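You operate a simulated robot arm through the tools that you are given. There is no shell and no other tool. Be economical: measure what you need, move in short steps, check, and stop when the job is done.

Carry out the task below with a simulated two-armed robot. There is one attempt and no reset: what you move stays moved.

## Task
Inch the ram about half way down, raise it and stop the drive.
Fine: mode dial to set before you start the drive; hold both inch buttons.

The check looks at the end state, three seconds after you hand in, the way a careful person would. Anything else that was tipped, shoved, dropped, spilled or broken makes it a failure.

## Robot
Two 7-joint arms with two-finger parallel grippers on one trunk, on a base that drives. Base frame: it is fixed to the floor where the robot stands at the start and does not move with it; the origin is under the middle of the robot, x ahead of it, y to its left, z up. Units: m, rad, N and s.
The left shoulder is at the start at [0.07, 0.163, 1.094], the right one opposite. With the tool pointing down near the work surface each hand reaches from about 0.34 to 0.86 m from the robot's upright axis, wherever it stands, measured 20 degrees to its own side. Places, roughly: black oil button [0.5, -0.3, 1]; blue lift button [0.3, -0.4, 1]; blue oil valve [0.8, -0.2, 1]; cream lamp switch [0.2, -0.5, 0.9]; cream zero button [0.4, -0.5, 1.3]; green start button [0.6, -0.2, 1]; grey air button [0.4, -0.3, 1]; left clamp handle [1.4, -0.3, 0.7]; left jog button [0.6, -0.1, 1]; load dial [0.4, -0.4, 1]; mode dial [0.6, -0.4, 1]; press brake lever [0.8, -0.2, 1.5]; red main switch [0.3, -0.6, 1.3]; red prop [1, -0.4, 0.9]; red stop button [0.2, -0.4, 1]; right clamp handle [1.2, -0.4, 0.7]. Payload 3.43 kg a hand.
The TCP of each hand is the grasp point between the finger pads, 0.034 m short of the fingertips. In the tool frame z runs along the fingers and y along their closing line. Largest opening 0.128 m; finger width 0.024, thickness 0.012; the body of the gripper, 0.048 by 0.13 m, starts 0.096 m behind the TCP.
Orientation is that of the tool frame in the base frame, as a unit quaternion [x, y, z, w]. With the fingers straight down and closing along the base's y, the tool's x points along the base's -x, its y along +y and its z along -z.

## Interface
- The arms move only by the tool servo_tool. It takes "left_rows", "right_rows" or both (then of equal length, played together; a hand with none holds still); each is a list that holds one entry, the list of rows, each a list of 7 numbers: the turn, a rotation vector about the tool's x, y, z in rad, then the shift along the tool's x, y, z in m, then the finger opening in m, from 0 to 0.128. In form: [[[rx, ry, rz, dx, dy, dz, grip], ...]]. A call has 1 to 10 rows; each row shifts and turns the commanded pose from where the row before left it, along the tool's axes as they then stand. A row lasts 0.2 s, in which the tool goes at most 0.05 m and 0.15 rad; a call with a longer step from one row to the next is refused whole, and so is a gripper value outside its range. A pose out of reach is approached as far as the arm can. The call stops where the force on the tool passes 90 N (or 10 N more than at its start, if that is more) or the arm is blocked; 0.2 s more then pass. The fingers move at their own pace (about 0.153 m/s each) and stop on an object; they squeeze with about 33 N. The grip force told is the motor's: it shows also when the fingers shut on nothing. Time passes only in rows, and 0.2 s behind the last, so rows that do not move let the fingers close. The reply holds the time, the measured pose of the TCP, the force on the tool along the base axes, the opening and the grip force, in the units named above and with some noise, with the torque about the TCP (base axes, N m) and any sound that the robot's microphone picked up.
- Cameras (640 x 400 px; columns grow to the right, rows downward): "scene" is now at [0.1202, -0.0584, 1.3349]; the picture's right is [-0.64, -0.77, 0.00], its down [-0.35, 0.29, -0.89] and it looks along [0.69, -0.57, -0.46] (base axes); focal length 214 px, centre (320, 200). "left" rides on the left gripper at [0.076, 0.011, -0.16] in its tool frame; the picture's right is [-0.15, 0.99, 0.00], its down [-0.88, -0.13, -0.46] and it looks along [-0.45, -0.07, 0.89] (tool axes); focal length 234 px, centre (320, 200). "right" rides on the right gripper at [0.076, -0.011, -0.16] in its tool frame; the picture's right is [0.15, 0.99, 0.00], its down [-0.88, 0.13, -0.46] and it looks along [-0.45, 0.07, 0.89] (tool axes); focal length 234 px, centre (320, 200). There is no depth. A picture from a camera that has moved, and an enlarged one, comes with that camera's place and axes in the base frame and with its lens.
- grab_frame(camera): a new picture of that camera. No time passes.
- slide_trunk(by): slides the trunk up (or, below 0, down) by that many m; the arms and the scene camera ride with it, the base frame stays. It gives what a move gives, with no picture.
- roll_base(legs): drives the robot by 1 to 6 legs, each [ahead, left, turn to the left] in m, m and rad, along the robot's own axes; the way and the turn of a leg run together, so that a leg with both is an arc; at most 1.5 m and 3.142 rad a leg. The arms and the cameras ride along, it lands a little off, and it stops where it bumps. It gives what a move gives.
- pan_tilt(pan, tilt): turns the head with the scene camera to pan (to the left, within 1.501 rad either way) and tilt (down, from -0.506 to 1.204), counted from straight ahead of the robot. It gives what a move gives.
- inspect(camera, box): a new picture of the part [left, top, right, bottom] of that camera's present view, enlarged. No time passes.
- finish_job(): hands the job in; it is judged then, once.

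Go step by step. Nothing tells you exact positions but the pictures and the camera data: compare them with the known pose of the tool, close in by small moves and look again before you grip or let go. The budget is 120 turns and 92 pictures, counting those below and the enlarged ones. Unless the task says otherwise, let go and move clear before handing in, and close with one line.

The tools are called after ">>>" by a JSON object that holds its "op" and its "data". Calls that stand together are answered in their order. servo_tool: Moves the arms, as the interface text tells. Its arguments: {"type":"object","properties":{"left_rows":{"type":"array","items":{"type":"array","items":{"type":"array","items":{"type":"number"}}}},"right_rows":{"type":"array","items":{"type":"array","items":{"type":"array","items":{"type":"number"}}}}},"required":[]} The other tools are called the same way: slide_trunk (by) slides the trunk up or down; roll_base (legs) drives the base; pan_tilt (pan, tilt) turns the head that bears the scene camera; grab_frame (camera) takes a picture; inspect (camera, box) takes an enlarged picture of a part of a camera's view; finish_job () hands the job in.

At the start:

```text
t: 0.0
left_ee_pos: [0.5755, -0.0954, 1.3035]
left_orientation: [0.001, 1.0, 0.0, 0.0]
left_ft_force: [0.5, 0.7, -0.6]
left_moment: [0.03, -0.01, 0.0]
left_grip_width: 0.1277
left_finger_force: 0.1
right_ee_pos: [0.3049, -0.424, 1.2659]
right_orientation: [0.0, 1.0, 0.002, 0.0]
right_ft_force: [-0.1, -0.2, -0.1]
right_moment: [-0.01, 0.01, 0.02]
right_grip_width: 0.1279
right_finger_force: 0.0
trunk travel left (down, up): [-0.574, 0.366]
robot x, y, heading: [0.0001, 0.0005, 0.001]
head pan, tilt: [-0.689, 0.473]
```

scene: 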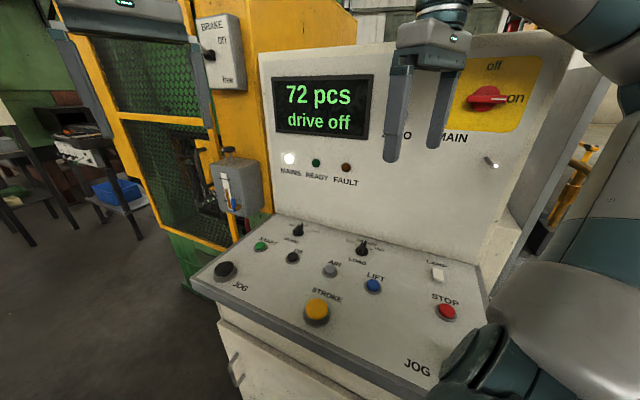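
right: 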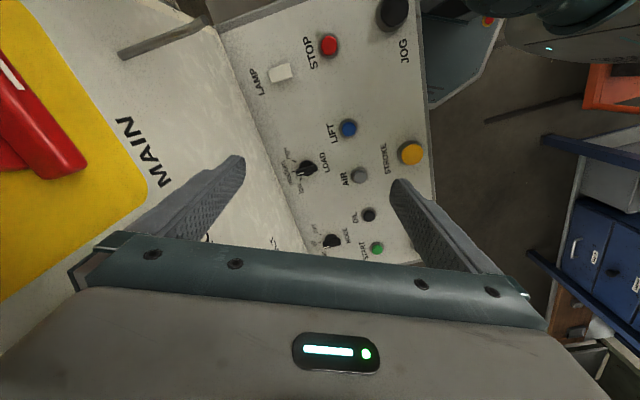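
left: 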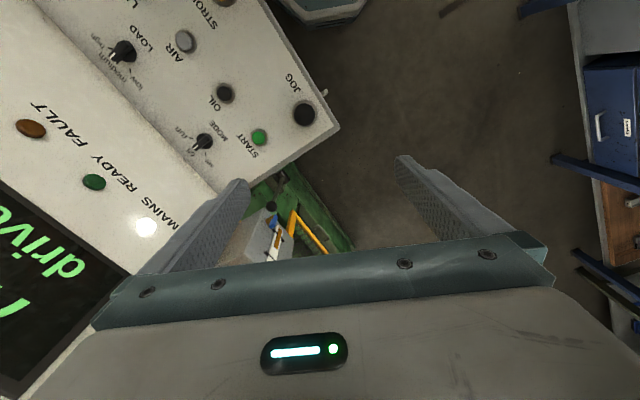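

The console with its display, mode dial and two black JOG buttons is in front of me. I'll enlarge the details to read the labels.

>>> {"op": "inspect", "data": {"camera": "scene", "box": [200, 210, 360, 310]}}

>>> {"op": "inspect", "data": {"camera": "scene", "box": [330, 220, 490, 380]}}

>>> {"op": "inspect", "data": {"camera": "left", "box": [80, 0, 340, 180]}}

>>> {"op": "inspect", "data": {"camera": "scene", "box": [60, 0, 280, 240]}}

```text
4.00 times, centred on (280, 260) of scene
camera zoom: at [0.1202, -0.0584, 1.3349], right [-0.64, -0.77, 0.0], down [-0.35, 0.29, -0.89], along [0.69, -0.57, -0.46], focal length 858 px, centre (480, -40)
```

zoom: 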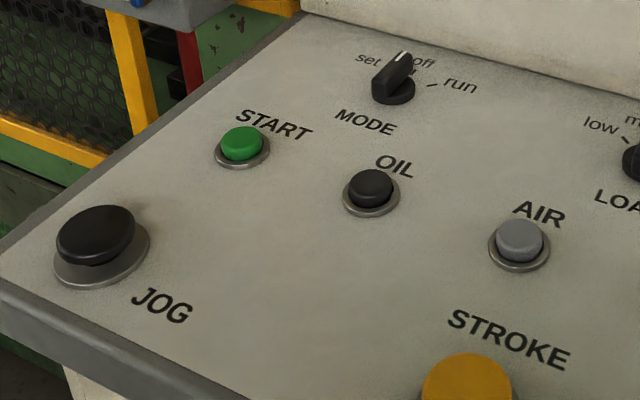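

```text
2.50 times, centred on (410, 300) of scene
camera zoom: at [0.1202, -0.0584, 1.3349], right [-0.64, -0.77, 0.0], down [-0.35, 0.29, -0.89], along [0.69, -0.57, -0.46], focal length 536 px, centre (95, -50)
```

zoom: 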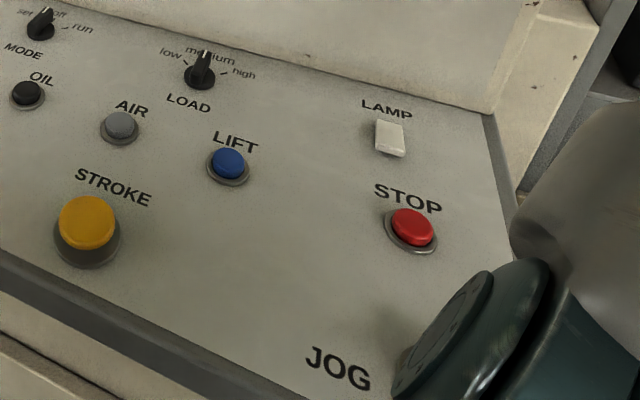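

```text
2.22 times, centred on (210, 90) of left
camera zoom: at [0.5013, -0.0833, 1.4619], right [0.15, 0.99, 0.0], down [0.88, -0.13, 0.46], along [0.45, -0.07, -0.89], focal length 520 px, centre (564, 444)
```

zoom: 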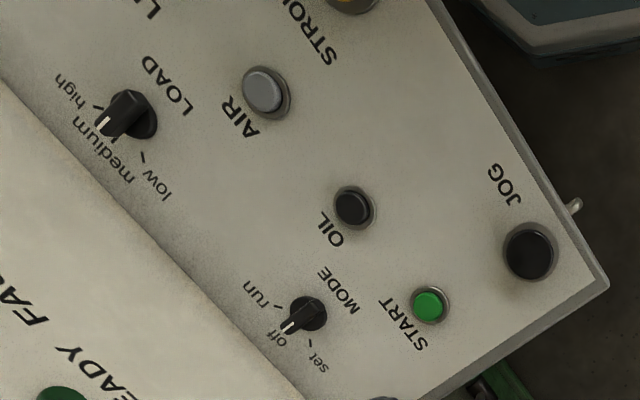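

```text
1.67 times, centred on (170, 120) of scene
camera zoom: at [0.1202, -0.0584, 1.3349], right [-0.64, -0.77, 0.0], down [-0.35, 0.29, -0.89], along [0.69, -0.57, -0.46], focal length 358 px, centre (570, 333)
```

zoom: 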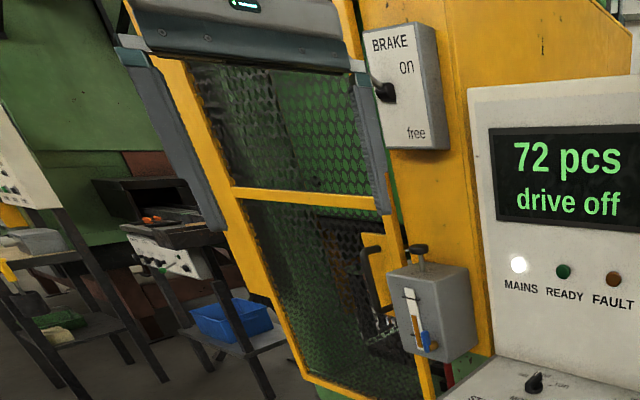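

I'll look closer at the brake, oil valve and the ram behind the guard.

>>> {"op": "inspect", "data": {"camera": "scene", "box": [190, 10, 270, 90]}}

>>> {"op": "inspect", "data": {"camera": "scene", "box": [120, 120, 280, 240]}}

>>> {"op": "pan_tilt", "data": {"pan": -0.35, "tilt": 0.2}}

>>> {"op": "grab_frame", "data": {"camera": "scene"}}

```text
5.00 times, centred on (230, 50) of scene
camera zoom: at [0.1202, -0.0584, 1.3349], right [-0.64, -0.77, 0.0], down [-0.35, 0.29, -0.89], along [0.69, -0.57, -0.46], focal length 1072 px, centre (770, 950)
```

zoom: 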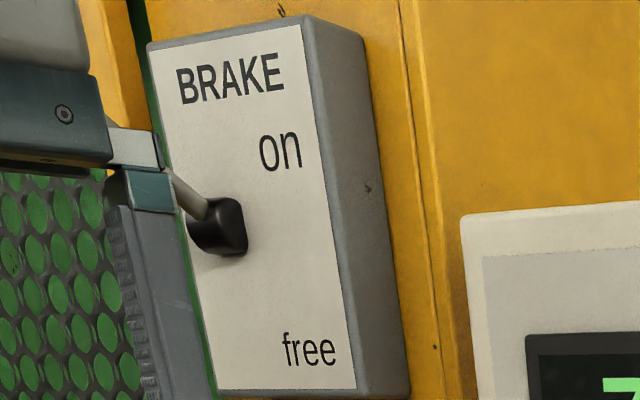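

```text
3.33 times, centred on (200, 180) of scene
camera zoom: at [0.1202, -0.0584, 1.3349], right [-0.64, -0.77, 0.0], down [-0.35, 0.29, -0.89], along [0.69, -0.57, -0.46], focal length 715 px, centre (720, 267)
```

zoom: 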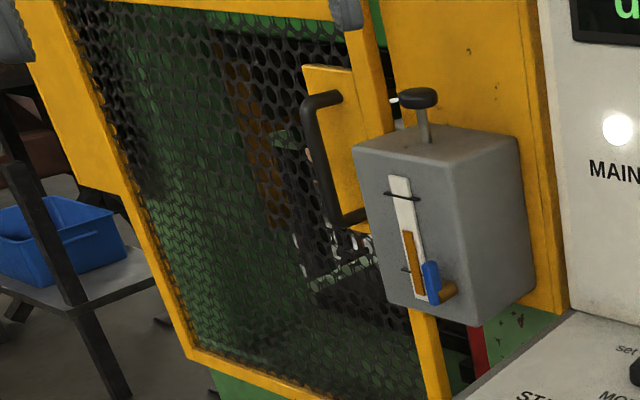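

```text
t: 0.8
left_ee_pos: [0.5752, -0.0946, 1.3036]
left_orientation: [0.0, 1.0, 0.0, 0.0]
left_ft_force: [0.7, -0.6, -0.1]
left_moment: [0.03, 0.0, -0.01]
left_grip_width: 0.1279
left_finger_force: 0.1
right_ee_pos: [0.3063, -0.4226, 1.2652]
right_orientation: [0.0, 1.0, 0.0, 0.0]
right_ft_force: [0.6, 0.5, 0.8]
right_moment: [-0.01, -0.02, 0.01]
right_grip_width: 0.1278
right_finger_force: 0.0
trunk travel left (down, up): [-0.574, 0.366]
robot x, y, heading: [-0.0009, 0.0023, 0.003]
head pan, tilt: [-0.351, 0.201]
```

```text
82 pictures are left
camera scene: at [0.1371, -0.0323, 1.3602], right [-0.34, -0.94, 0.0], down [-0.19, 0.07, -0.98], along [0.92, -0.34, -0.2], focal length 214 px, centre (320, 200)
```

scene: 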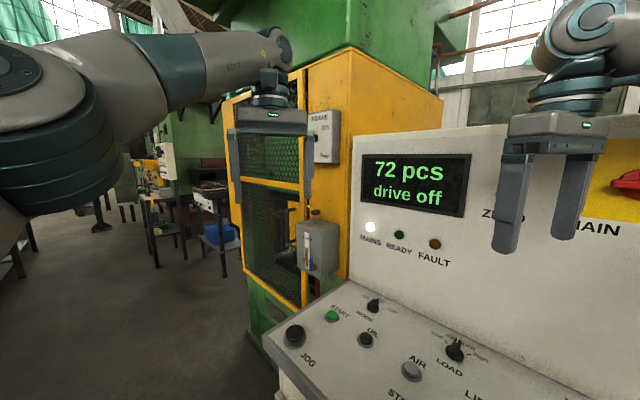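

The left gripper hides the brake lever. I'll move it aside to the left and look again.

>>> {"op": "servo_tool", "data": {"left_rows": [[[0, 0, 0, 0.03, 0.04, 0, 0.128], [0, 0, 0, 0.03, 0.04, 0, 0.128], [0, 0, 0, 0.03, 0.04, 0, 0.128], [0, 0, 0, 0.03, 0.04, 0, 0.128], [0, 0, 0, 0, 0.04, 0, 0.128]]]}}

>>> {"op": "grab_frame", "data": {"camera": "scene"}}

>>> {"op": "inspect", "data": {"camera": "scene", "box": [270, 80, 370, 180]}}

>>> {"op": "inspect", "data": {"camera": "scene", "box": [220, 170, 350, 310]}}

```text
t: 2.0
left_ee_pos: [0.4545, 0.1086, 1.3053]
left_orientation: [0.001, 1.0, -0.001, 0.001]
left_ft_force: [0.4, -0.2, 0.5]
left_moment: [0.01, -0.01, -0.02]
left_grip_width: 0.128
left_finger_force: 0.0
right_ee_pos: [0.3049, -0.4209, 1.2679]
right_orientation: [0.001, 1.0, -0.001, 0.0]
right_ft_force: [0.5, 0.7, -0.5]
right_moment: [-0.01, 0.0, 0.03]
right_grip_width: 0.1281
right_finger_force: 0.0
trunk travel left (down, up): [-0.574, 0.366]
robot x, y, heading: [0.0005, -0.0042, -0.003]
head pan, tilt: [-0.351, 0.201]
```

```text
81 pictures are left
camera scene: at [0.137, -0.0307, 1.3603], right [-0.34, -0.94, 0.0], down [-0.19, 0.07, -0.98], along [0.92, -0.34, -0.2], focal length 214 px, centre (320, 200)
```

scene: 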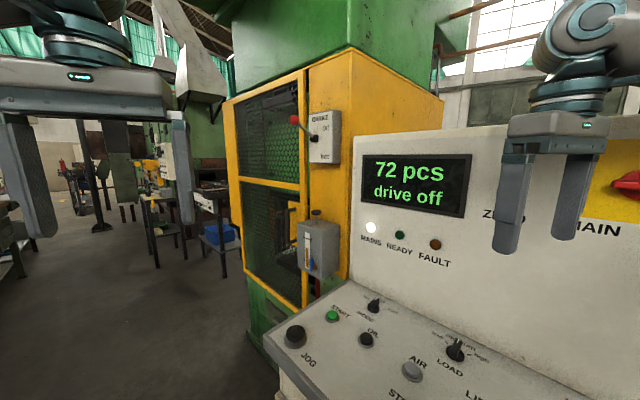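

```text
4.00 times, centred on (320, 130) of scene
camera zoom: at [0.137, -0.0307, 1.3603], right [-0.34, -0.94, 0.0], down [-0.19, 0.07, -0.98], along [0.92, -0.34, -0.2], focal length 858 px, centre (320, 480)
```

zoom: 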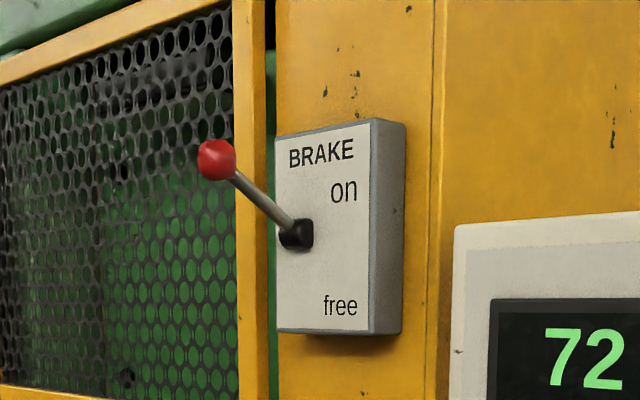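

```text
2.86 times, centred on (285, 240) of scene
camera zoom: at [0.137, -0.0307, 1.3603], right [-0.34, -0.94, 0.0], down [-0.19, 0.07, -0.98], along [0.92, -0.34, -0.2], focal length 613 px, centre (420, 86)
```

zoom: 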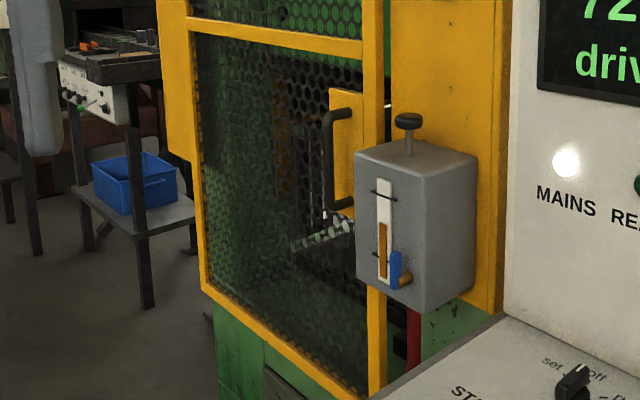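

The brake is on and the drive is off. I can't see the ram, guard or prop well from here, so I'll drive a little left and forward and face the press.

>>> {"op": "roll_base", "data": {"legs": [[0.0, 0.45, 0.0], [0.3, 0.0, 0.0], [0.0, 0.0, -0.6]]}}

>>> {"op": "pan_tilt", "data": {"pan": -0.1, "tilt": 0.2}}

>>> {"op": "grab_frame", "data": {"camera": "scene"}}

```text
t: 8.1
left_ee_pos: [0.733, 0.2835, 1.3054]
left_orientation: [0.299, 0.954, -0.001, 0.0]
left_ft_force: [-0.1, -1.4, -0.4]
left_moment: [0.0, 0.03, 0.0]
left_grip_width: 0.1283
left_finger_force: 0.0
right_ee_pos: [0.3056, -0.0641, 1.2669]
right_orientation: [0.3, 0.954, 0.0, 0.0]
right_ft_force: [-0.7, -0.3, 0.1]
right_moment: [-0.03, 0.01, 0.0]
right_grip_width: 0.128
right_finger_force: 0.1
trunk travel left (down, up): [-0.574, 0.366]
robot x, y, heading: [0.2975, 0.4557, -0.607]
head pan, tilt: [-0.351, 0.201]
```

```text
t: 8.8
left_ee_pos: [0.7333, 0.284, 1.305]
left_orientation: [0.3, 0.954, 0.0, 0.0]
left_ft_force: [0.7, -0.4, 0.4]
left_moment: [0.02, 0.0, 0.02]
left_grip_width: 0.1279
left_finger_force: 0.0
right_ee_pos: [0.3055, -0.064, 1.2659]
right_orientation: [0.3, 0.954, -0.001, 0.0]
right_ft_force: [-0.2, -0.6, -0.6]
right_moment: [-0.01, 0.06, 0.0]
right_grip_width: 0.1281
right_finger_force: 0.1
trunk travel left (down, up): [-0.574, 0.366]
robot x, y, heading: [0.2993, 0.4571, -0.607]
head pan, tilt: [-0.099, 0.201]
```

```text
78 pictures are left
camera scene: at [0.4092, 0.3671, 1.3602], right [-0.65, -0.76, 0.0], down [-0.15, 0.13, -0.98], along [0.74, -0.64, -0.2], focal length 214 px, centre (320, 200)
```

scene: 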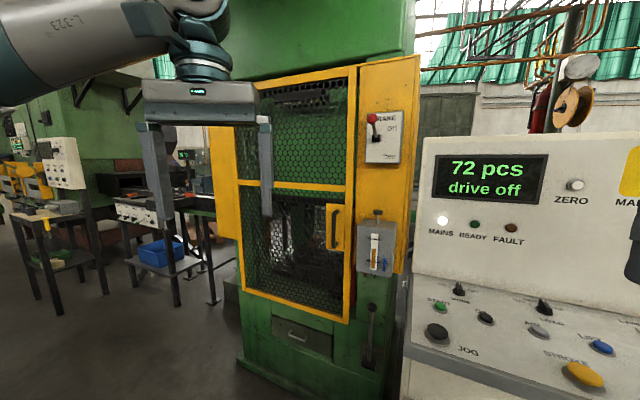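

>>> {"op": "inspect", "data": {"camera": "scene", "box": [220, 170, 420, 390]}}

>>> {"op": "inspect", "data": {"camera": "scene", "box": [230, 60, 420, 190]}}

>>> {"op": "inspect", "data": {"camera": "scene", "box": [240, 180, 360, 320]}}

```text
1.82 times, centred on (320, 280) of scene
camera zoom: at [0.4092, 0.3671, 1.3602], right [-0.65, -0.76, 0.0], down [-0.15, 0.13, -0.98], along [0.74, -0.64, -0.2], focal length 390 px, centre (320, 54)
```

zoom: 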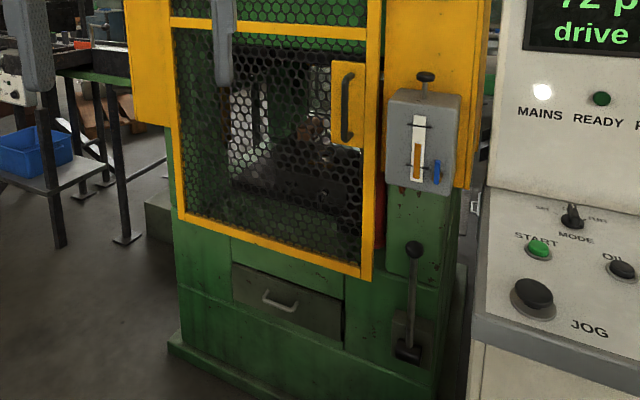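

```text
3.08 times, centred on (325, 125) of scene
camera zoom: at [0.4092, 0.3671, 1.3602], right [-0.65, -0.76, 0.0], down [-0.15, 0.13, -0.98], along [0.74, -0.64, -0.2], focal length 660 px, centre (305, 431)
```

zoom: 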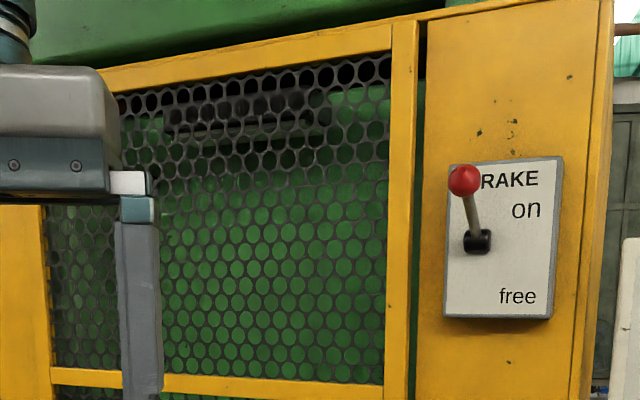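

```text
2.86 times, centred on (300, 250) of scene
camera zoom: at [0.4092, 0.3671, 1.3602], right [-0.65, -0.76, 0.0], down [-0.15, 0.13, -0.98], along [0.74, -0.64, -0.2], focal length 613 px, centre (377, 57)
```

zoom: 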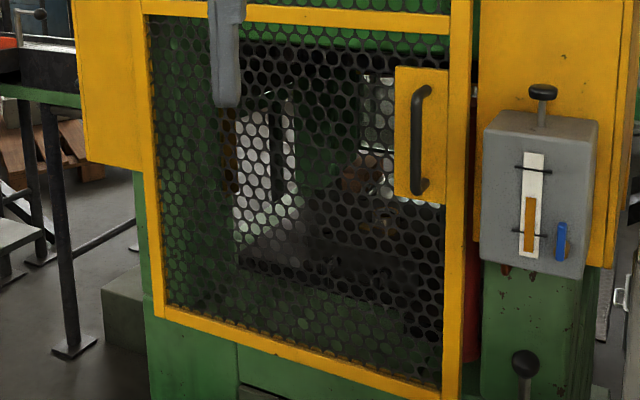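

>>> {"op": "grab_frame", "data": {"camera": "left"}}

>>> {"op": "inspect", "data": {"camera": "scene", "box": [330, 200, 410, 380]}}

```text
74 pictures are left
camera left: at [0.6781, 0.3365, 1.4643], right [0.69, 0.73, 0.0], down [0.65, -0.61, 0.46], along [0.33, -0.31, -0.89], focal length 234 px, centre (320, 200)
```

left: 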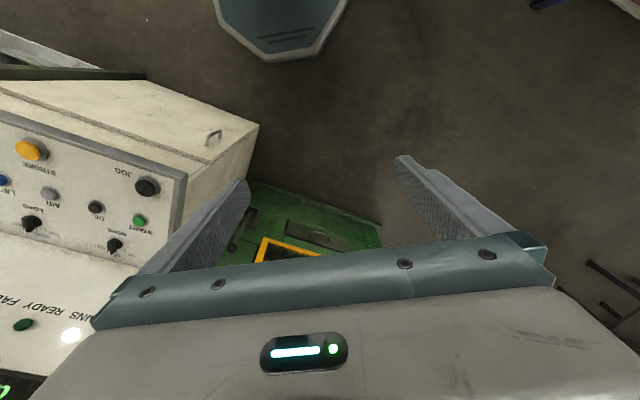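

```text
2.22 times, centred on (370, 290) of scene
camera zoom: at [0.4092, 0.3671, 1.3602], right [-0.65, -0.76, 0.0], down [-0.15, 0.13, -0.98], along [0.74, -0.64, -0.2], focal length 477 px, centre (209, 0)
```

zoom: 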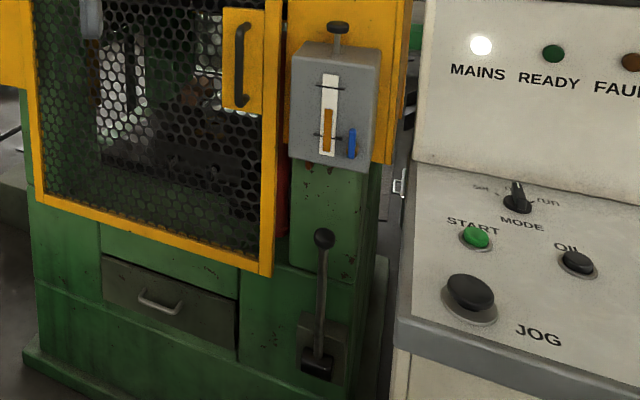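

The ram is up and the guard shut, but the red prop is only half visible. I'll move round to look squarely through the mesh.

>>> {"op": "roll_base", "data": {"legs": [[0.0, 0.45, 0.0], [0.0, 0.0, -0.45]]}}

>>> {"op": "slide_trunk", "data": {"by": -0.25}}

>>> {"op": "pan_tilt", "data": {"pan": 0.0, "tilt": 0.1}}

>>> {"op": "grab_frame", "data": {"camera": "scene"}}

```text
t: 10.9
left_ee_pos: [0.9078, 0.5276, 1.3037]
left_orientation: [0.256, 0.967, -0.002, -0.001]
left_ft_force: [1.1, 0.7, -0.9]
left_moment: [-0.02, 0.07, 0.0]
left_grip_width: 0.1281
left_finger_force: 0.0
right_ee_pos: [0.5133, 0.1426, 1.2657]
right_orientation: [0.256, 0.967, 0.0, -0.002]
right_ft_force: [0.3, -0.4, -0.3]
right_moment: [-0.02, 0.09, -0.01]
right_grip_width: 0.1281
right_finger_force: 0.1
trunk travel left (down, up): [-0.574, 0.366]
robot x, y, heading: [0.4547, 0.6629, -0.518]
head pan, tilt: [-0.099, 0.201]
stopped in leg 1: the robot was blocked; the commanded pose is now the measured one
```

```text
t: 13.4
left_ee_pos: [0.9052, 0.5276, 1.0551]
left_orientation: [0.256, 0.967, -0.001, 0.0]
left_ft_force: [0.0, 0.8, 0.0]
left_moment: [-0.01, 0.0, -0.01]
left_grip_width: 0.128
left_finger_force: 0.1
right_ee_pos: [0.5115, 0.1424, 1.016]
right_orientation: [0.256, 0.967, 0.0, 0.0]
right_ft_force: [-0.5, 0.4, 0.0]
right_moment: [0.0, 0.0, -0.03]
right_grip_width: 0.1279
right_finger_force: 0.0
trunk travel left (down, up): [-0.324, 0.616]
robot x, y, heading: [0.4553, 0.6637, -0.519]
head pan, tilt: [-0.099, 0.201]
```

```text
t: 14.1
left_ee_pos: [0.9038, 0.5283, 1.0559]
left_orientation: [0.256, 0.967, -0.001, 0.0]
left_ft_force: [0.7, -0.5, -0.2]
left_moment: [0.01, -0.01, 0.0]
left_grip_width: 0.128
left_finger_force: 0.1
right_ee_pos: [0.5111, 0.1419, 1.0152]
right_orientation: [0.257, 0.966, 0.0, 0.0]
right_ft_force: [0.4, 0.4, 0.0]
right_moment: [-0.05, 0.02, 0.02]
right_grip_width: 0.1281
right_finger_force: 0.1
trunk travel left (down, up): [-0.324, 0.616]
robot x, y, heading: [0.4568, 0.6607, -0.523]
head pan, tilt: [0.0, 0.099]
```

```text
72 pictures are left
camera scene: at [0.5792, 0.5901, 1.1196], right [-0.5, -0.87, 0.0], down [-0.09, 0.05, -0.99], along [0.86, -0.49, -0.1], focal length 214 px, centre (320, 200)
```

scene: 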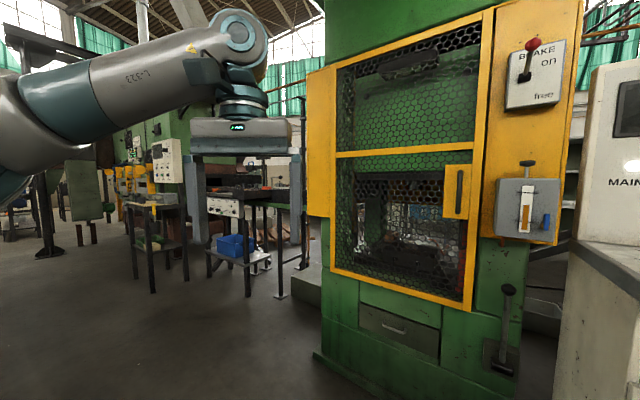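

I bumped something on the left side; I'll look inside the press and also see what I touched.

>>> {"op": "inspect", "data": {"camera": "scene", "box": [320, 130, 500, 310]}}

>>> {"op": "pan_tilt", "data": {"pan": 1.4, "tilt": 0.6}}

>>> {"op": "grab_frame", "data": {"camera": "scene"}}

```text
2.22 times, centred on (410, 220) of scene
camera zoom: at [0.5792, 0.5901, 1.1196], right [-0.5, -0.87, 0.0], down [-0.09, 0.05, -0.99], along [0.86, -0.49, -0.1], focal length 477 px, centre (120, 156)
```

zoom: 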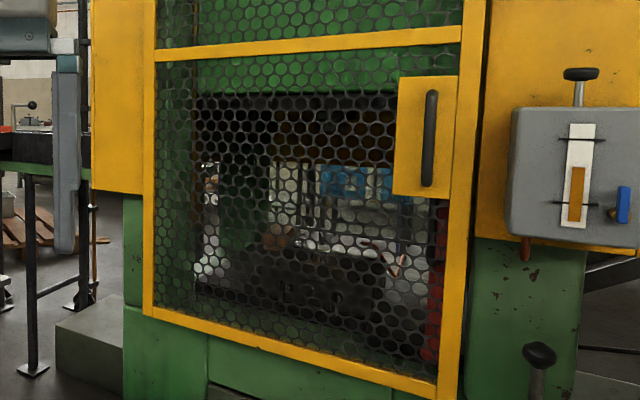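

```text
t: 15.6
left_ee_pos: [0.9047, 0.5275, 1.055]
left_orientation: [0.256, 0.967, -0.001, 0.001]
left_ft_force: [0.0, -0.1, 0.3]
left_moment: [0.02, -0.03, 0.01]
left_grip_width: 0.1281
left_finger_force: 0.1
right_ee_pos: [0.5121, 0.1414, 1.0158]
right_orientation: [0.256, 0.967, 0.0, 0.001]
right_ft_force: [0.0, -0.6, 0.8]
right_moment: [-0.01, 0.02, 0.01]
right_grip_width: 0.128
right_finger_force: 0.1
trunk travel left (down, up): [-0.324, 0.616]
robot x, y, heading: [0.4548, 0.6579, -0.518]
head pan, tilt: [1.4, 0.6]
```

```text
70 pictures are left
camera scene: at [0.5555, 0.7039, 1.0735], right [0.77, -0.64, 0.0], down [-0.36, -0.44, -0.83], along [0.53, 0.64, -0.56], focal length 214 px, centre (320, 200)
```

scene: 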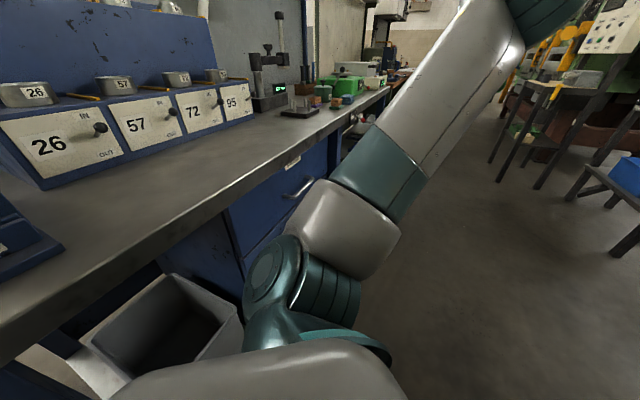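

What I bumped is a heavy bench, and nothing on it looks shifted; I'll keep away from it. To see whether the prop stands under the ram, I'll use the left wrist camera nearer the mesh.

>>> {"op": "servo_tool", "data": {"left_rows": [[[0, 0, 0.15, 0, 0, 0, 0.128], [0, 0, 0.15, 0, 0, 0, 0.128], [0, 0, 0.15, 0, 0, 0, 0.128], [0, 0, 0.15, 0, 0, 0, 0.128], [0, -0.15, 0, 0, 0, 0, 0.128], [0, -0.15, 0, 0, 0, 0, 0.128], [0, -0.15, 0, 0, 0, 0, 0.128], [0, -0.15, 0, 0, 0, 0, 0.128], [0, -0.15, 0, 0, 0, 0, 0.128], [0, -0.15, 0, 0, 0, 0, 0.128]]]}}

>>> {"op": "grab_frame", "data": {"camera": "left"}}

```text
t: 17.8
left_ee_pos: [0.9055, 0.5281, 1.0556]
left_orientation: [0.477, 0.763, -0.232, 0.37]
left_ft_force: [0.3, 0.5, 0.3]
left_moment: [-0.05, 0.01, -0.02]
left_grip_width: 0.128
left_finger_force: 0.1
right_ee_pos: [0.5111, 0.1424, 1.0159]
right_orientation: [0.256, 0.967, 0.0, 0.0]
right_ft_force: [0.2, -0.3, 0.0]
right_moment: [0.01, 0.03, 0.05]
right_grip_width: 0.128
right_finger_force: 0.2
trunk travel left (down, up): [-0.324, 0.616]
robot x, y, heading: [0.4569, 0.6551, -0.516]
head pan, tilt: [1.4, 0.6]
```

```text
69 pictures are left
camera left: at [0.8407, 0.6886, 1.0945], right [0.93, 0.35, 0.11], down [-0.04, -0.22, 0.97], along [0.37, -0.91, -0.2], focal length 234 px, centre (320, 200)
```

left: 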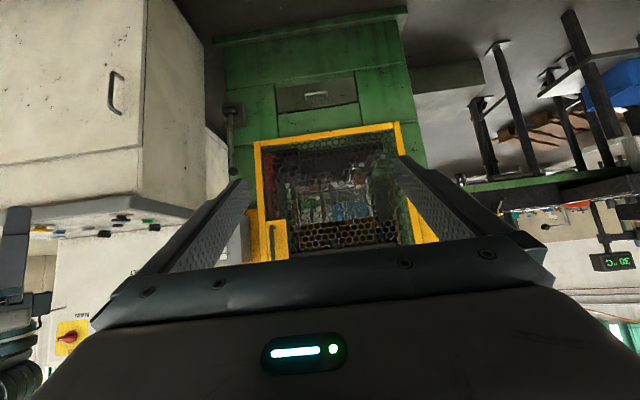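

>>> {"op": "inspect", "data": {"camera": "left", "box": [240, 120, 440, 260]}}

```text
2.86 times, centred on (340, 190) of left
camera zoom: at [0.8407, 0.6886, 1.0945], right [0.93, 0.35, 0.11], down [-0.04, -0.22, 0.97], along [0.37, -0.91, -0.2], focal length 669 px, centre (263, 229)
```

zoom: 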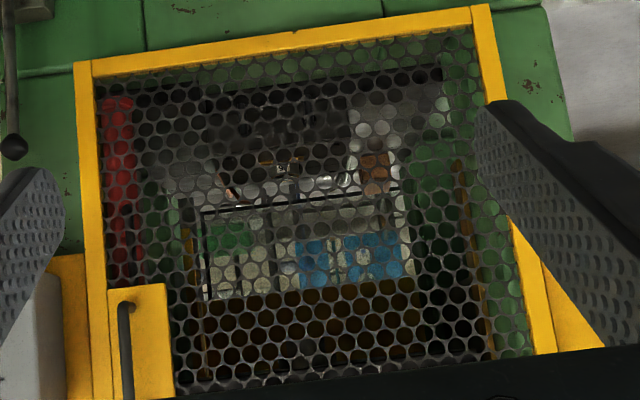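

>>> {"op": "inspect", "data": {"camera": "left", "box": [255, 130, 335, 260]}}

>>> {"op": "inspect", "data": {"camera": "left", "box": [310, 130, 420, 260]}}

```text
3.08 times, centred on (295, 195) of left
camera zoom: at [0.8407, 0.6886, 1.0945], right [0.93, 0.35, 0.11], down [-0.04, -0.22, 0.97], along [0.37, -0.91, -0.2], focal length 720 px, centre (397, 215)
```

zoom: 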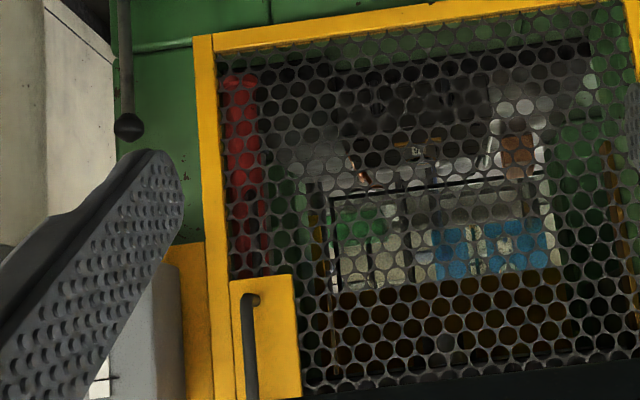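

```text
3.08 times, centred on (365, 195) of left
camera zoom: at [0.8407, 0.6886, 1.0945], right [0.93, 0.35, 0.11], down [-0.04, -0.22, 0.97], along [0.37, -0.91, -0.2], focal length 720 px, centre (182, 215)
```

zoom: 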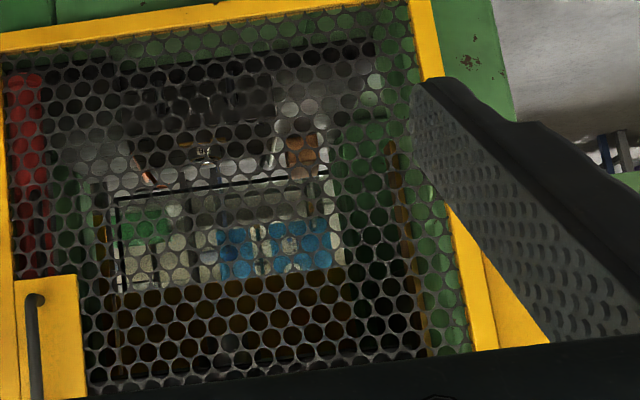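

The prop stands to the right, outside the ram's width, so it looks parked. I'll undo the left wrist turn, restore the trunk and drive back to the starting stance.

>>> {"op": "servo_tool", "data": {"left_rows": [[[0, 0.15, 0, 0, 0, 0, 0.128], [0, 0.15, 0, 0, 0, 0, 0.128], [0, 0.15, 0, 0, 0, 0, 0.128], [0, 0.15, 0, 0, 0, 0, 0.128], [0, 0.15, 0, 0, 0, 0, 0.128], [0, 0.15, 0, 0, 0, 0, 0.128], [0, 0, -0.15, 0, 0, 0, 0.128], [0, 0, -0.15, 0, 0, 0, 0.128], [0, 0, -0.15, 0, 0, 0, 0.128], [0, 0, -0.15, 0, 0, 0, 0.128]]]}}

>>> {"op": "slide_trunk", "data": {"by": 0.25}}

>>> {"op": "roll_base", "data": {"legs": [[0.0, -0.2, 0.0]]}}

>>> {"op": "pan_tilt", "data": {"pan": -0.689, "tilt": 0.473}}

```text
t: 20.0
left_ee_pos: [0.905, 0.5296, 1.0544]
left_orientation: [0.255, 0.967, -0.001, 0.0]
left_ft_force: [0.0, 0.0, -0.2]
left_moment: [0.01, 0.04, 0.02]
left_grip_width: 0.1278
left_finger_force: 0.1
right_ee_pos: [0.5116, 0.1419, 1.0156]
right_orientation: [0.257, 0.967, 0.0, 0.0]
right_ft_force: [0.2, -0.3, 0.3]
right_moment: [0.0, 0.04, -0.03]
right_grip_width: 0.1283
right_finger_force: 0.1
trunk travel left (down, up): [-0.324, 0.616]
robot x, y, heading: [0.4561, 0.6641, -0.518]
head pan, tilt: [1.4, 0.6]
```

```text
t: 22.6
left_ee_pos: [0.9051, 0.5278, 1.3052]
left_orientation: [0.257, 0.967, -0.001, 0.001]
left_ft_force: [-0.1, 0.2, 0.0]
left_moment: [0.0, -0.05, 0.01]
left_grip_width: 0.1282
left_finger_force: 0.1
right_ee_pos: [0.5113, 0.1412, 1.2658]
right_orientation: [0.257, 0.966, 0.0, 0.0]
right_ft_force: [0.4, -1.5, -0.5]
right_moment: [0.0, 0.01, 0.01]
right_grip_width: 0.1282
right_finger_force: 0.0
trunk travel left (down, up): [-0.574, 0.366]
robot x, y, heading: [0.4543, 0.6626, -0.518]
head pan, tilt: [1.4, 0.6]
```

```text
t: 24.2
left_ee_pos: [0.8029, 0.3519, 1.306]
left_orientation: [0.257, 0.966, -0.001, 0.001]
left_ft_force: [0.4, -0.8, 0.0]
left_moment: [0.01, -0.02, 0.0]
left_grip_width: 0.1281
left_finger_force: 0.1
right_ee_pos: [0.4098, -0.0339, 1.2659]
right_orientation: [0.257, 0.966, 0.0, 0.0]
right_ft_force: [-0.6, -0.5, 0.3]
right_moment: [0.03, -0.06, -0.02]
right_grip_width: 0.128
right_finger_force: 0.1
trunk travel left (down, up): [-0.574, 0.366]
robot x, y, heading: [0.3541, 0.4834, -0.516]
head pan, tilt: [1.4, 0.6]
```

```text
t: 26.2
left_ee_pos: [0.8038, 0.3517, 1.3058]
left_orientation: [0.257, 0.966, -0.001, 0.002]
left_ft_force: [-0.1, 0.5, -0.3]
left_moment: [-0.02, 0.0, 0.0]
left_grip_width: 0.1278
left_finger_force: 0.1
right_ee_pos: [0.4102, -0.0334, 1.266]
right_orientation: [0.258, 0.966, 0.0, 0.0]
right_ft_force: [1.1, -0.1, -0.8]
right_moment: [-0.02, 0.02, 0.0]
right_grip_width: 0.1278
right_finger_force: 0.0
trunk travel left (down, up): [-0.574, 0.366]
robot x, y, heading: [0.3547, 0.4884, -0.518]
head pan, tilt: [-0.689, 0.473]
```

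I'll take a stance squarely facing the console, where both jog buttons, the dial and the brake are in reach.

>>> {"op": "roll_base", "data": {"legs": [[0, 0, -0.62], [0, -0.316, 0], [0.193, 0, 0]]}}

>>> {"op": "pan_tilt", "data": {"pan": 0.0, "tilt": 0.5}}

>>> {"op": "grab_frame", "data": {"camera": "scene"}}

```text
t: 31.2
left_ee_pos: [0.4373, -0.1893, 1.3062]
left_orientation: [0.538, 0.843, -0.001, 0.0]
left_ft_force: [-0.2, 0.7, 0.8]
left_moment: [0.0, -0.02, 0.02]
left_grip_width: 0.128
left_finger_force: 0.0
right_ee_pos: [-0.1059, -0.2774, 1.266]
right_orientation: [0.539, 0.843, 0.0, -0.001]
right_ft_force: [-0.1, 0.6, 0.3]
right_moment: [-0.03, 0.02, 0.01]
right_grip_width: 0.1278
right_finger_force: 0.0
trunk travel left (down, up): [-0.574, 0.366]
robot x, y, heading: [0.1487, 0.1767, -1.14]
head pan, tilt: [-0.689, 0.473]
```

```text
t: 32.2
left_ee_pos: [0.4376, -0.1893, 1.3055]
left_orientation: [0.538, 0.843, -0.001, 0.0]
left_ft_force: [-0.2, 0.6, 0.5]
left_moment: [0.0, -0.02, 0.0]
left_grip_width: 0.128
left_finger_force: 0.1
right_ee_pos: [-0.1056, -0.2779, 1.2652]
right_orientation: [0.538, 0.843, 0.0, 0.0]
right_ft_force: [0.5, 0.3, -0.5]
right_moment: [-0.01, 0.01, -0.02]
right_grip_width: 0.1282
right_finger_force: 0.1
trunk travel left (down, up): [-0.574, 0.366]
robot x, y, heading: [0.1484, 0.178, -1.133]
head pan, tilt: [0.0, 0.499]
```

```text
65 pictures are left
camera scene: at [0.2085, 0.0489, 1.3325], right [-0.91, -0.42, 0.0], down [-0.2, 0.43, -0.88], along [0.37, -0.8, -0.48], focal length 214 px, centre (320, 200)
```

scene: 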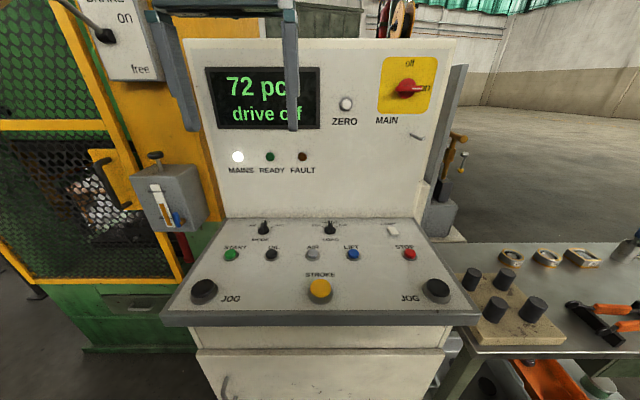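

Good stance. Now a close look at the mode dial.

>>> {"op": "inspect", "data": {"camera": "scene", "box": [215, 205, 315, 305]}}

>>> {"op": "grab_frame", "data": {"camera": "left"}}

```text
4.00 times, centred on (265, 255) of scene
camera zoom: at [0.2085, 0.0489, 1.3325], right [-0.91, -0.42, 0.0], down [-0.2, 0.43, -0.88], along [0.37, -0.8, -0.48], focal length 858 px, centre (540, -20)
```

zoom: 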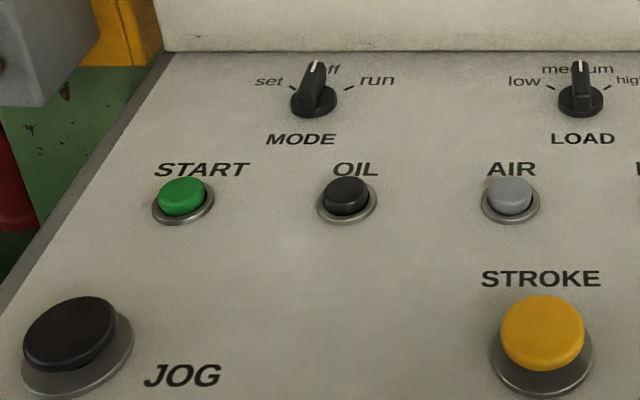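

```text
63 pictures are left
camera left: at [0.4181, -0.1162, 1.4643], right [0.96, 0.28, 0.0], down [0.25, -0.85, 0.46], along [0.13, -0.44, -0.89], focal length 234 px, centre (320, 200)
```

left: 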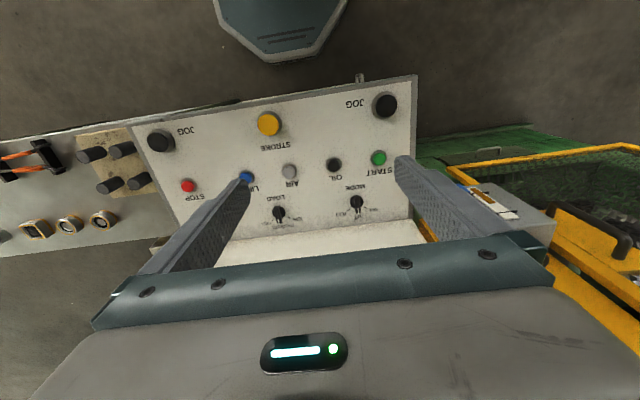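

The dial is about (0.578, -0.348), pointing to off with set some 60° to its left. I'll bring the left hand down in front and then over it.

>>> {"op": "servo_tool", "data": {"left_rows": [[[0, 0, 0, 0, 0, 0.045, 0.06], [0, 0, 0, 0, 0.02, 0.045, 0.06], [0, 0, 0, 0, 0.02, 0.045, 0.06], [0, 0, 0, 0, 0.021, 0.045, 0.06], [0, 0, 0, -0.04, 0, 0.025, 0.06], [0, 0, 0, -0.04, 0, 0.02, 0.06], [0, 0, 0, -0.04, 0, 0, 0.06], [0, 0, 0, -0.04, 0, 0, 0.06], [0, 0, 0, -0.03, 0, 0, 0.06]]]}}

>>> {"op": "grab_frame", "data": {"camera": "left"}}

>>> {"op": "grab_frame", "data": {"camera": "scene"}}

```text
t: 34.2
left_ee_pos: [0.5744, -0.3395, 1.0779]
left_orientation: [0.538, 0.843, -0.001, 0.001]
left_ft_force: [0.2, -0.3, -0.1]
left_moment: [0.02, -0.01, 0.02]
left_grip_width: 0.0602
left_finger_force: 0.1
right_ee_pos: [-0.1054, -0.2767, 1.2661]
right_orientation: [0.538, 0.843, 0.0, 0.0]
right_ft_force: [-0.7, -0.8, -0.3]
right_moment: [0.01, -0.03, -0.03]
right_grip_width: 0.1278
right_finger_force: 0.0
trunk travel left (down, up): [-0.574, 0.366]
robot x, y, heading: [0.1469, 0.1762, -1.14]
head pan, tilt: [0.0, 0.499]
```

```text
62 pictures are left
camera left: at [0.5545, -0.2658, 1.2368], right [0.96, 0.28, 0.0], down [0.25, -0.85, 0.46], along [0.13, -0.44, -0.89], focal length 234 px, centre (320, 200)
```

left: 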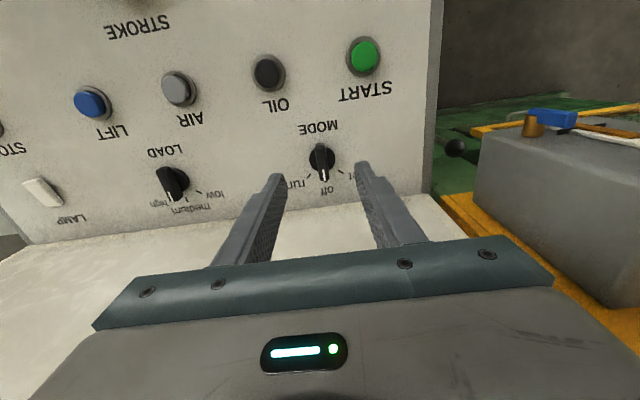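

```text
61 pictures are left
camera scene: at [0.2087, 0.0484, 1.3325], right [-0.91, -0.42, 0.0], down [-0.2, 0.43, -0.88], along [0.37, -0.8, -0.48], focal length 214 px, centre (320, 200)
```

scene: 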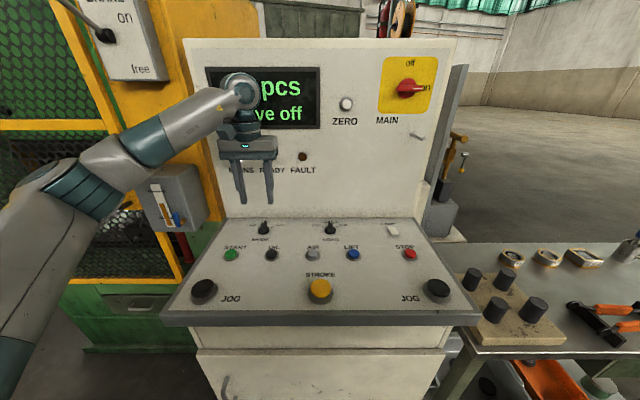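

Dial sits about 7 mm farther ahead than the TCP. I'll tilt the hand back slightly for clearance to the back panel and come lower.

>>> {"op": "servo_tool", "data": {"left_rows": [[[0, -0.125, 0, -0.007, 0.002, 0, 0.06], [0, -0.125, 0, 0, 0, 0, 0.06], [0, 0, 0, 0.0099, 0, 0.0388, 0.06], [0, 0, 0, 0.0099, 0, 0.0388, 0.06], [0, 0, 0, 0, 0, 0, 0.06]]]}}

>>> {"op": "grab_frame", "data": {"camera": "left"}}

>>> {"op": "inspect", "data": {"camera": "scene", "box": [215, 165, 315, 265]}}

```text
t: 35.4
left_ee_pos: [0.5783, -0.3426, 1.0014]
left_orientation: [0.534, 0.836, -0.068, 0.105]
left_ft_force: [-0.3, -0.6, 0.4]
left_moment: [0.03, 0.02, -0.02]
left_grip_width: 0.0601
left_finger_force: 0.1
right_ee_pos: [-0.1065, -0.2774, 1.2668]
right_orientation: [0.538, 0.843, 0.0, 0.0]
right_ft_force: [-0.7, 0.1, 1.1]
right_moment: [-0.02, -0.01, 0.01]
right_grip_width: 0.128
right_finger_force: 0.1
trunk travel left (down, up): [-0.574, 0.366]
robot x, y, heading: [0.1479, 0.1722, -1.134]
head pan, tilt: [0.0, 0.499]
```

```text
60 pictures are left
camera left: at [0.5416, -0.2352, 1.1365], right [0.96, 0.29, 0.04], down [0.19, -0.72, 0.66], along [0.22, -0.63, -0.75], focal length 234 px, centre (320, 200)
```

left: 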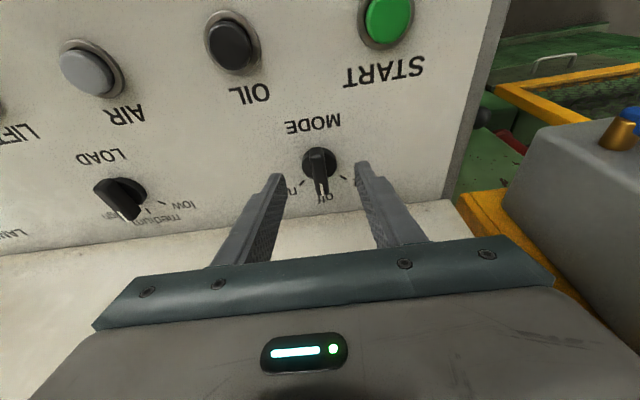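

```text
4.00 times, centred on (265, 215) of scene
camera zoom: at [0.2081, 0.0492, 1.3326], right [-0.91, -0.42, 0.0], down [-0.2, 0.43, -0.88], along [0.37, -0.8, -0.48], focal length 858 px, centre (540, 140)
```

zoom: 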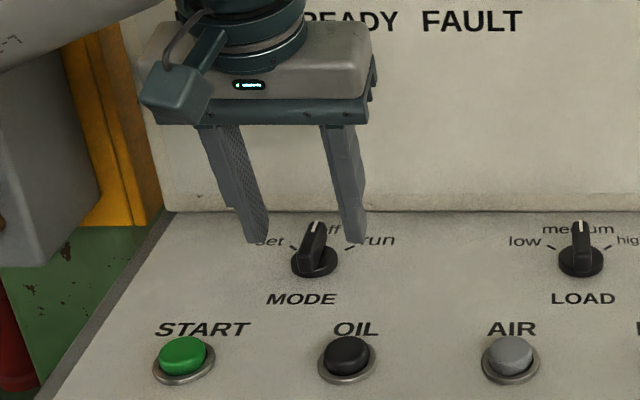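

>>> {"op": "servo_tool", "data": {"left_rows": [[[0, 0, 0, -0.0078, 0.001, 0.002, 0.06], [0, 0, 0, 0.0045, 0, 0.0174, 0.06], [0, 0, 0, 0, 0, 0, 0.04]]]}}

>>> {"op": "inspect", "data": {"camera": "left", "box": [220, 90, 420, 230]}}

>>> {"op": "inspect", "data": {"camera": "scene", "box": [215, 165, 315, 265]}}

```text
t: 36.2
left_ee_pos: [0.5819, -0.3499, 0.9832]
left_orientation: [0.534, 0.836, -0.068, 0.106]
left_ft_force: [0.1, 0.3, -0.3]
left_moment: [0.02, 0.03, 0.0]
left_grip_width: 0.0395
left_finger_force: 0.0
right_ee_pos: [-0.1068, -0.277, 1.2671]
right_orientation: [0.538, 0.843, 0.0, -0.001]
right_ft_force: [0.0, 0.6, 0.0]
right_moment: [-0.02, -0.03, 0.01]
right_grip_width: 0.1279
right_finger_force: 0.0
trunk travel left (down, up): [-0.574, 0.366]
robot x, y, heading: [0.1499, 0.1761, -1.133]
head pan, tilt: [0.0, 0.499]
```

```text
2.86 times, centred on (320, 160) of left
camera zoom: at [0.5461, -0.2419, 1.1188], right [0.96, 0.29, 0.04], down [0.19, -0.73, 0.66], along [0.22, -0.63, -0.75], focal length 669 px, centre (320, 314)
```

zoom: 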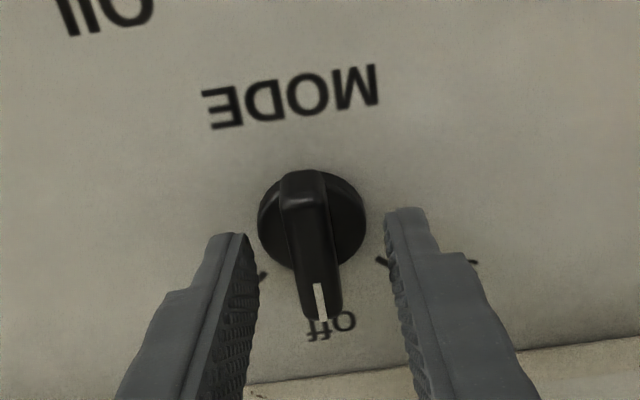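

```text
4.00 times, centred on (265, 215) of scene
camera zoom: at [0.2084, 0.0491, 1.3326], right [-0.91, -0.42, 0.0], down [-0.2, 0.43, -0.88], along [0.37, -0.8, -0.48], focal length 858 px, centre (540, 140)
```

zoom: 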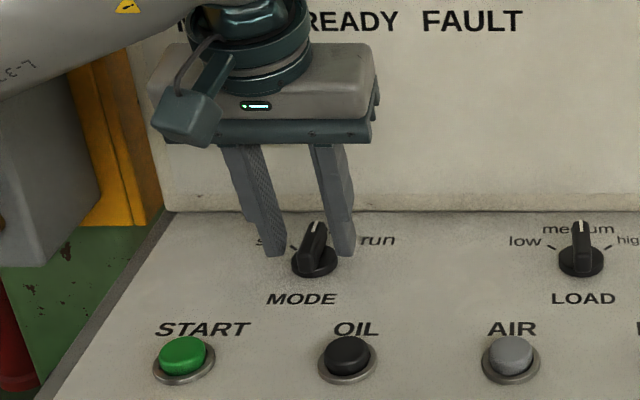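

Nearly aligned; a little back and lower, then I close on the knob.

>>> {"op": "servo_tool", "data": {"left_rows": [[[0, 0, 0, 0.0049, 0, -0.0012, 0.04], [0, 0, 0, 0.001, 0, 0.0039, 0.04], [0, 0, 0, 0.001, 0, 0.0039, 0.04], [0, 0, 0, 0, 0, 0, 0.04]]]}}

>>> {"op": "inspect", "data": {"camera": "scene", "box": [235, 195, 295, 245]}}

```text
t: 37.2
left_ee_pos: [0.5809, -0.3446, 0.9765]
left_orientation: [0.534, 0.836, -0.069, 0.106]
left_ft_force: [1.3, -3.1, 10.5]
left_moment: [0.07, -0.24, -0.1]
left_grip_width: 0.04
left_finger_force: 0.5
right_ee_pos: [-0.1069, -0.2764, 1.2664]
right_orientation: [0.538, 0.843, -0.001, 0.0]
right_ft_force: [0.3, 0.1, 0.6]
right_moment: [-0.01, -0.01, -0.01]
right_grip_width: 0.1276
right_finger_force: 0.0
trunk travel left (down, up): [-0.574, 0.366]
robot x, y, heading: [0.1515, 0.1751, -1.134]
head pan, tilt: [0.0, 0.499]
```

```text
8.00 times, centred on (265, 220) of scene
camera zoom: at [0.208, 0.0495, 1.3328], right [-0.91, -0.42, 0.0], down [-0.2, 0.43, -0.88], along [0.37, -0.8, -0.48], focal length 1716 px, centre (760, 40)
```

zoom: 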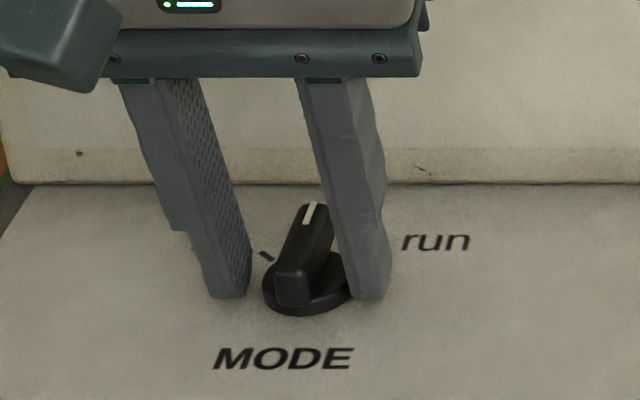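

The tips touched the panel lightly. I raise 7 mm (above the disc), centre 4 mm to the right, and close on the bar.

>>> {"op": "servo_tool", "data": {"left_rows": [[[0, 0, 0, -0.0017, -0.004, -0.0068, 0.04], [0, 0, 0, 0, 0, 0, 0.02], [0, 0, 0, 0, 0, 0, 0.0], [0, 0, 0, 0, 0, 0, 0.0]]]}}

>>> {"op": "inspect", "data": {"camera": "scene", "box": [235, 195, 295, 245]}}

```text
t: 38.2
left_ee_pos: [0.5783, -0.3449, 0.9804]
left_orientation: [0.534, 0.836, -0.068, 0.103]
left_ft_force: [6.2, 6.6, -1.0]
left_moment: [0.7, -0.24, 0.08]
left_grip_width: 0.013
left_finger_force: 44.6
right_ee_pos: [-0.1048, -0.2766, 1.266]
right_orientation: [0.538, 0.843, 0.0, 0.0]
right_ft_force: [0.3, -0.4, 0.2]
right_moment: [0.01, -0.01, 0.02]
right_grip_width: 0.1279
right_finger_force: 0.1
trunk travel left (down, up): [-0.574, 0.366]
robot x, y, heading: [0.1484, 0.1739, -1.139]
head pan, tilt: [0.0, 0.499]
```

```text
8.00 times, centred on (265, 220) of scene
camera zoom: at [0.2097, 0.0498, 1.3326], right [-0.91, -0.42, 0.0], down [-0.2, 0.43, -0.88], along [0.37, -0.8, -0.48], focal length 1716 px, centre (760, 40)
```

zoom: 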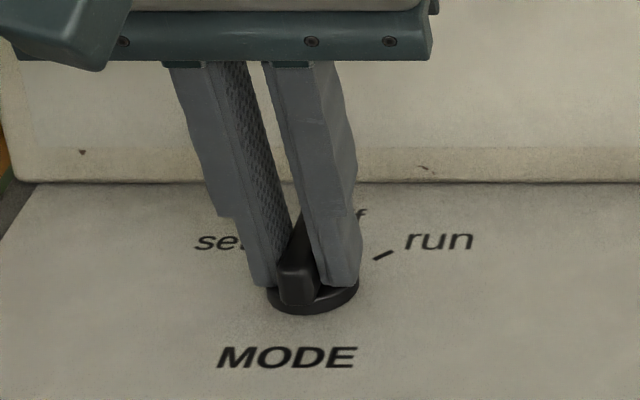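

Gripped. Now I turn it anticlockwise about 0.9 rad.

>>> {"op": "servo_tool", "data": {"left_rows": [[[-0.036, 0, -0.144, 0, -0.0012, 0, 0.0], [-0.036, 0, -0.144, 0, -0.0012, 0, 0.0], [-0.036, 0, -0.144, 0, -0.0012, 0, 0.0], [-0.036, 0, -0.144, 0, -0.0012, 0, 0.0], [-0.036, 0, -0.144, 0, -0.0012, 0, 0.0], [-0.036, 0, -0.144, 0, -0.0012, 0, 0.0]]]}}

>>> {"op": "inspect", "data": {"camera": "scene", "box": [225, 185, 305, 245]}}

```text
t: 39.6
left_ee_pos: [0.5733, -0.349, 0.9815]
left_orientation: [0.12, 0.985, -0.019, 0.121]
left_ft_force: [16.8, 7.7, 3.0]
left_moment: [-0.29, 0.31, -1.49]
left_grip_width: 0.0147
left_finger_force: 45.2
right_ee_pos: [-0.1027, -0.2752, 1.2687]
right_orientation: [0.538, 0.843, -0.001, -0.001]
right_ft_force: [0.8, 0.2, 0.6]
right_moment: [0.0, 0.01, -0.03]
right_grip_width: 0.1282
right_finger_force: 0.1
trunk travel left (down, up): [-0.574, 0.366]
robot x, y, heading: [0.1483, 0.1777, -1.138]
head pan, tilt: [0.0, 0.499]
```

```text
6.67 times, centred on (265, 215) of scene
camera zoom: at [0.211, 0.0504, 1.3327], right [-0.91, -0.42, 0.0], down [-0.2, 0.43, -0.88], along [0.37, -0.8, -0.48], focal length 1430 px, centre (687, 100)
```

zoom: 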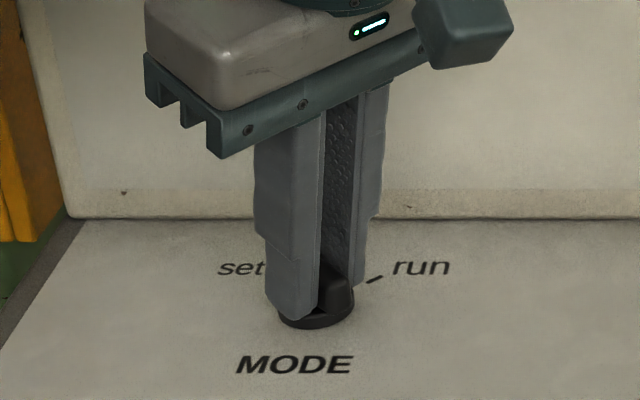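

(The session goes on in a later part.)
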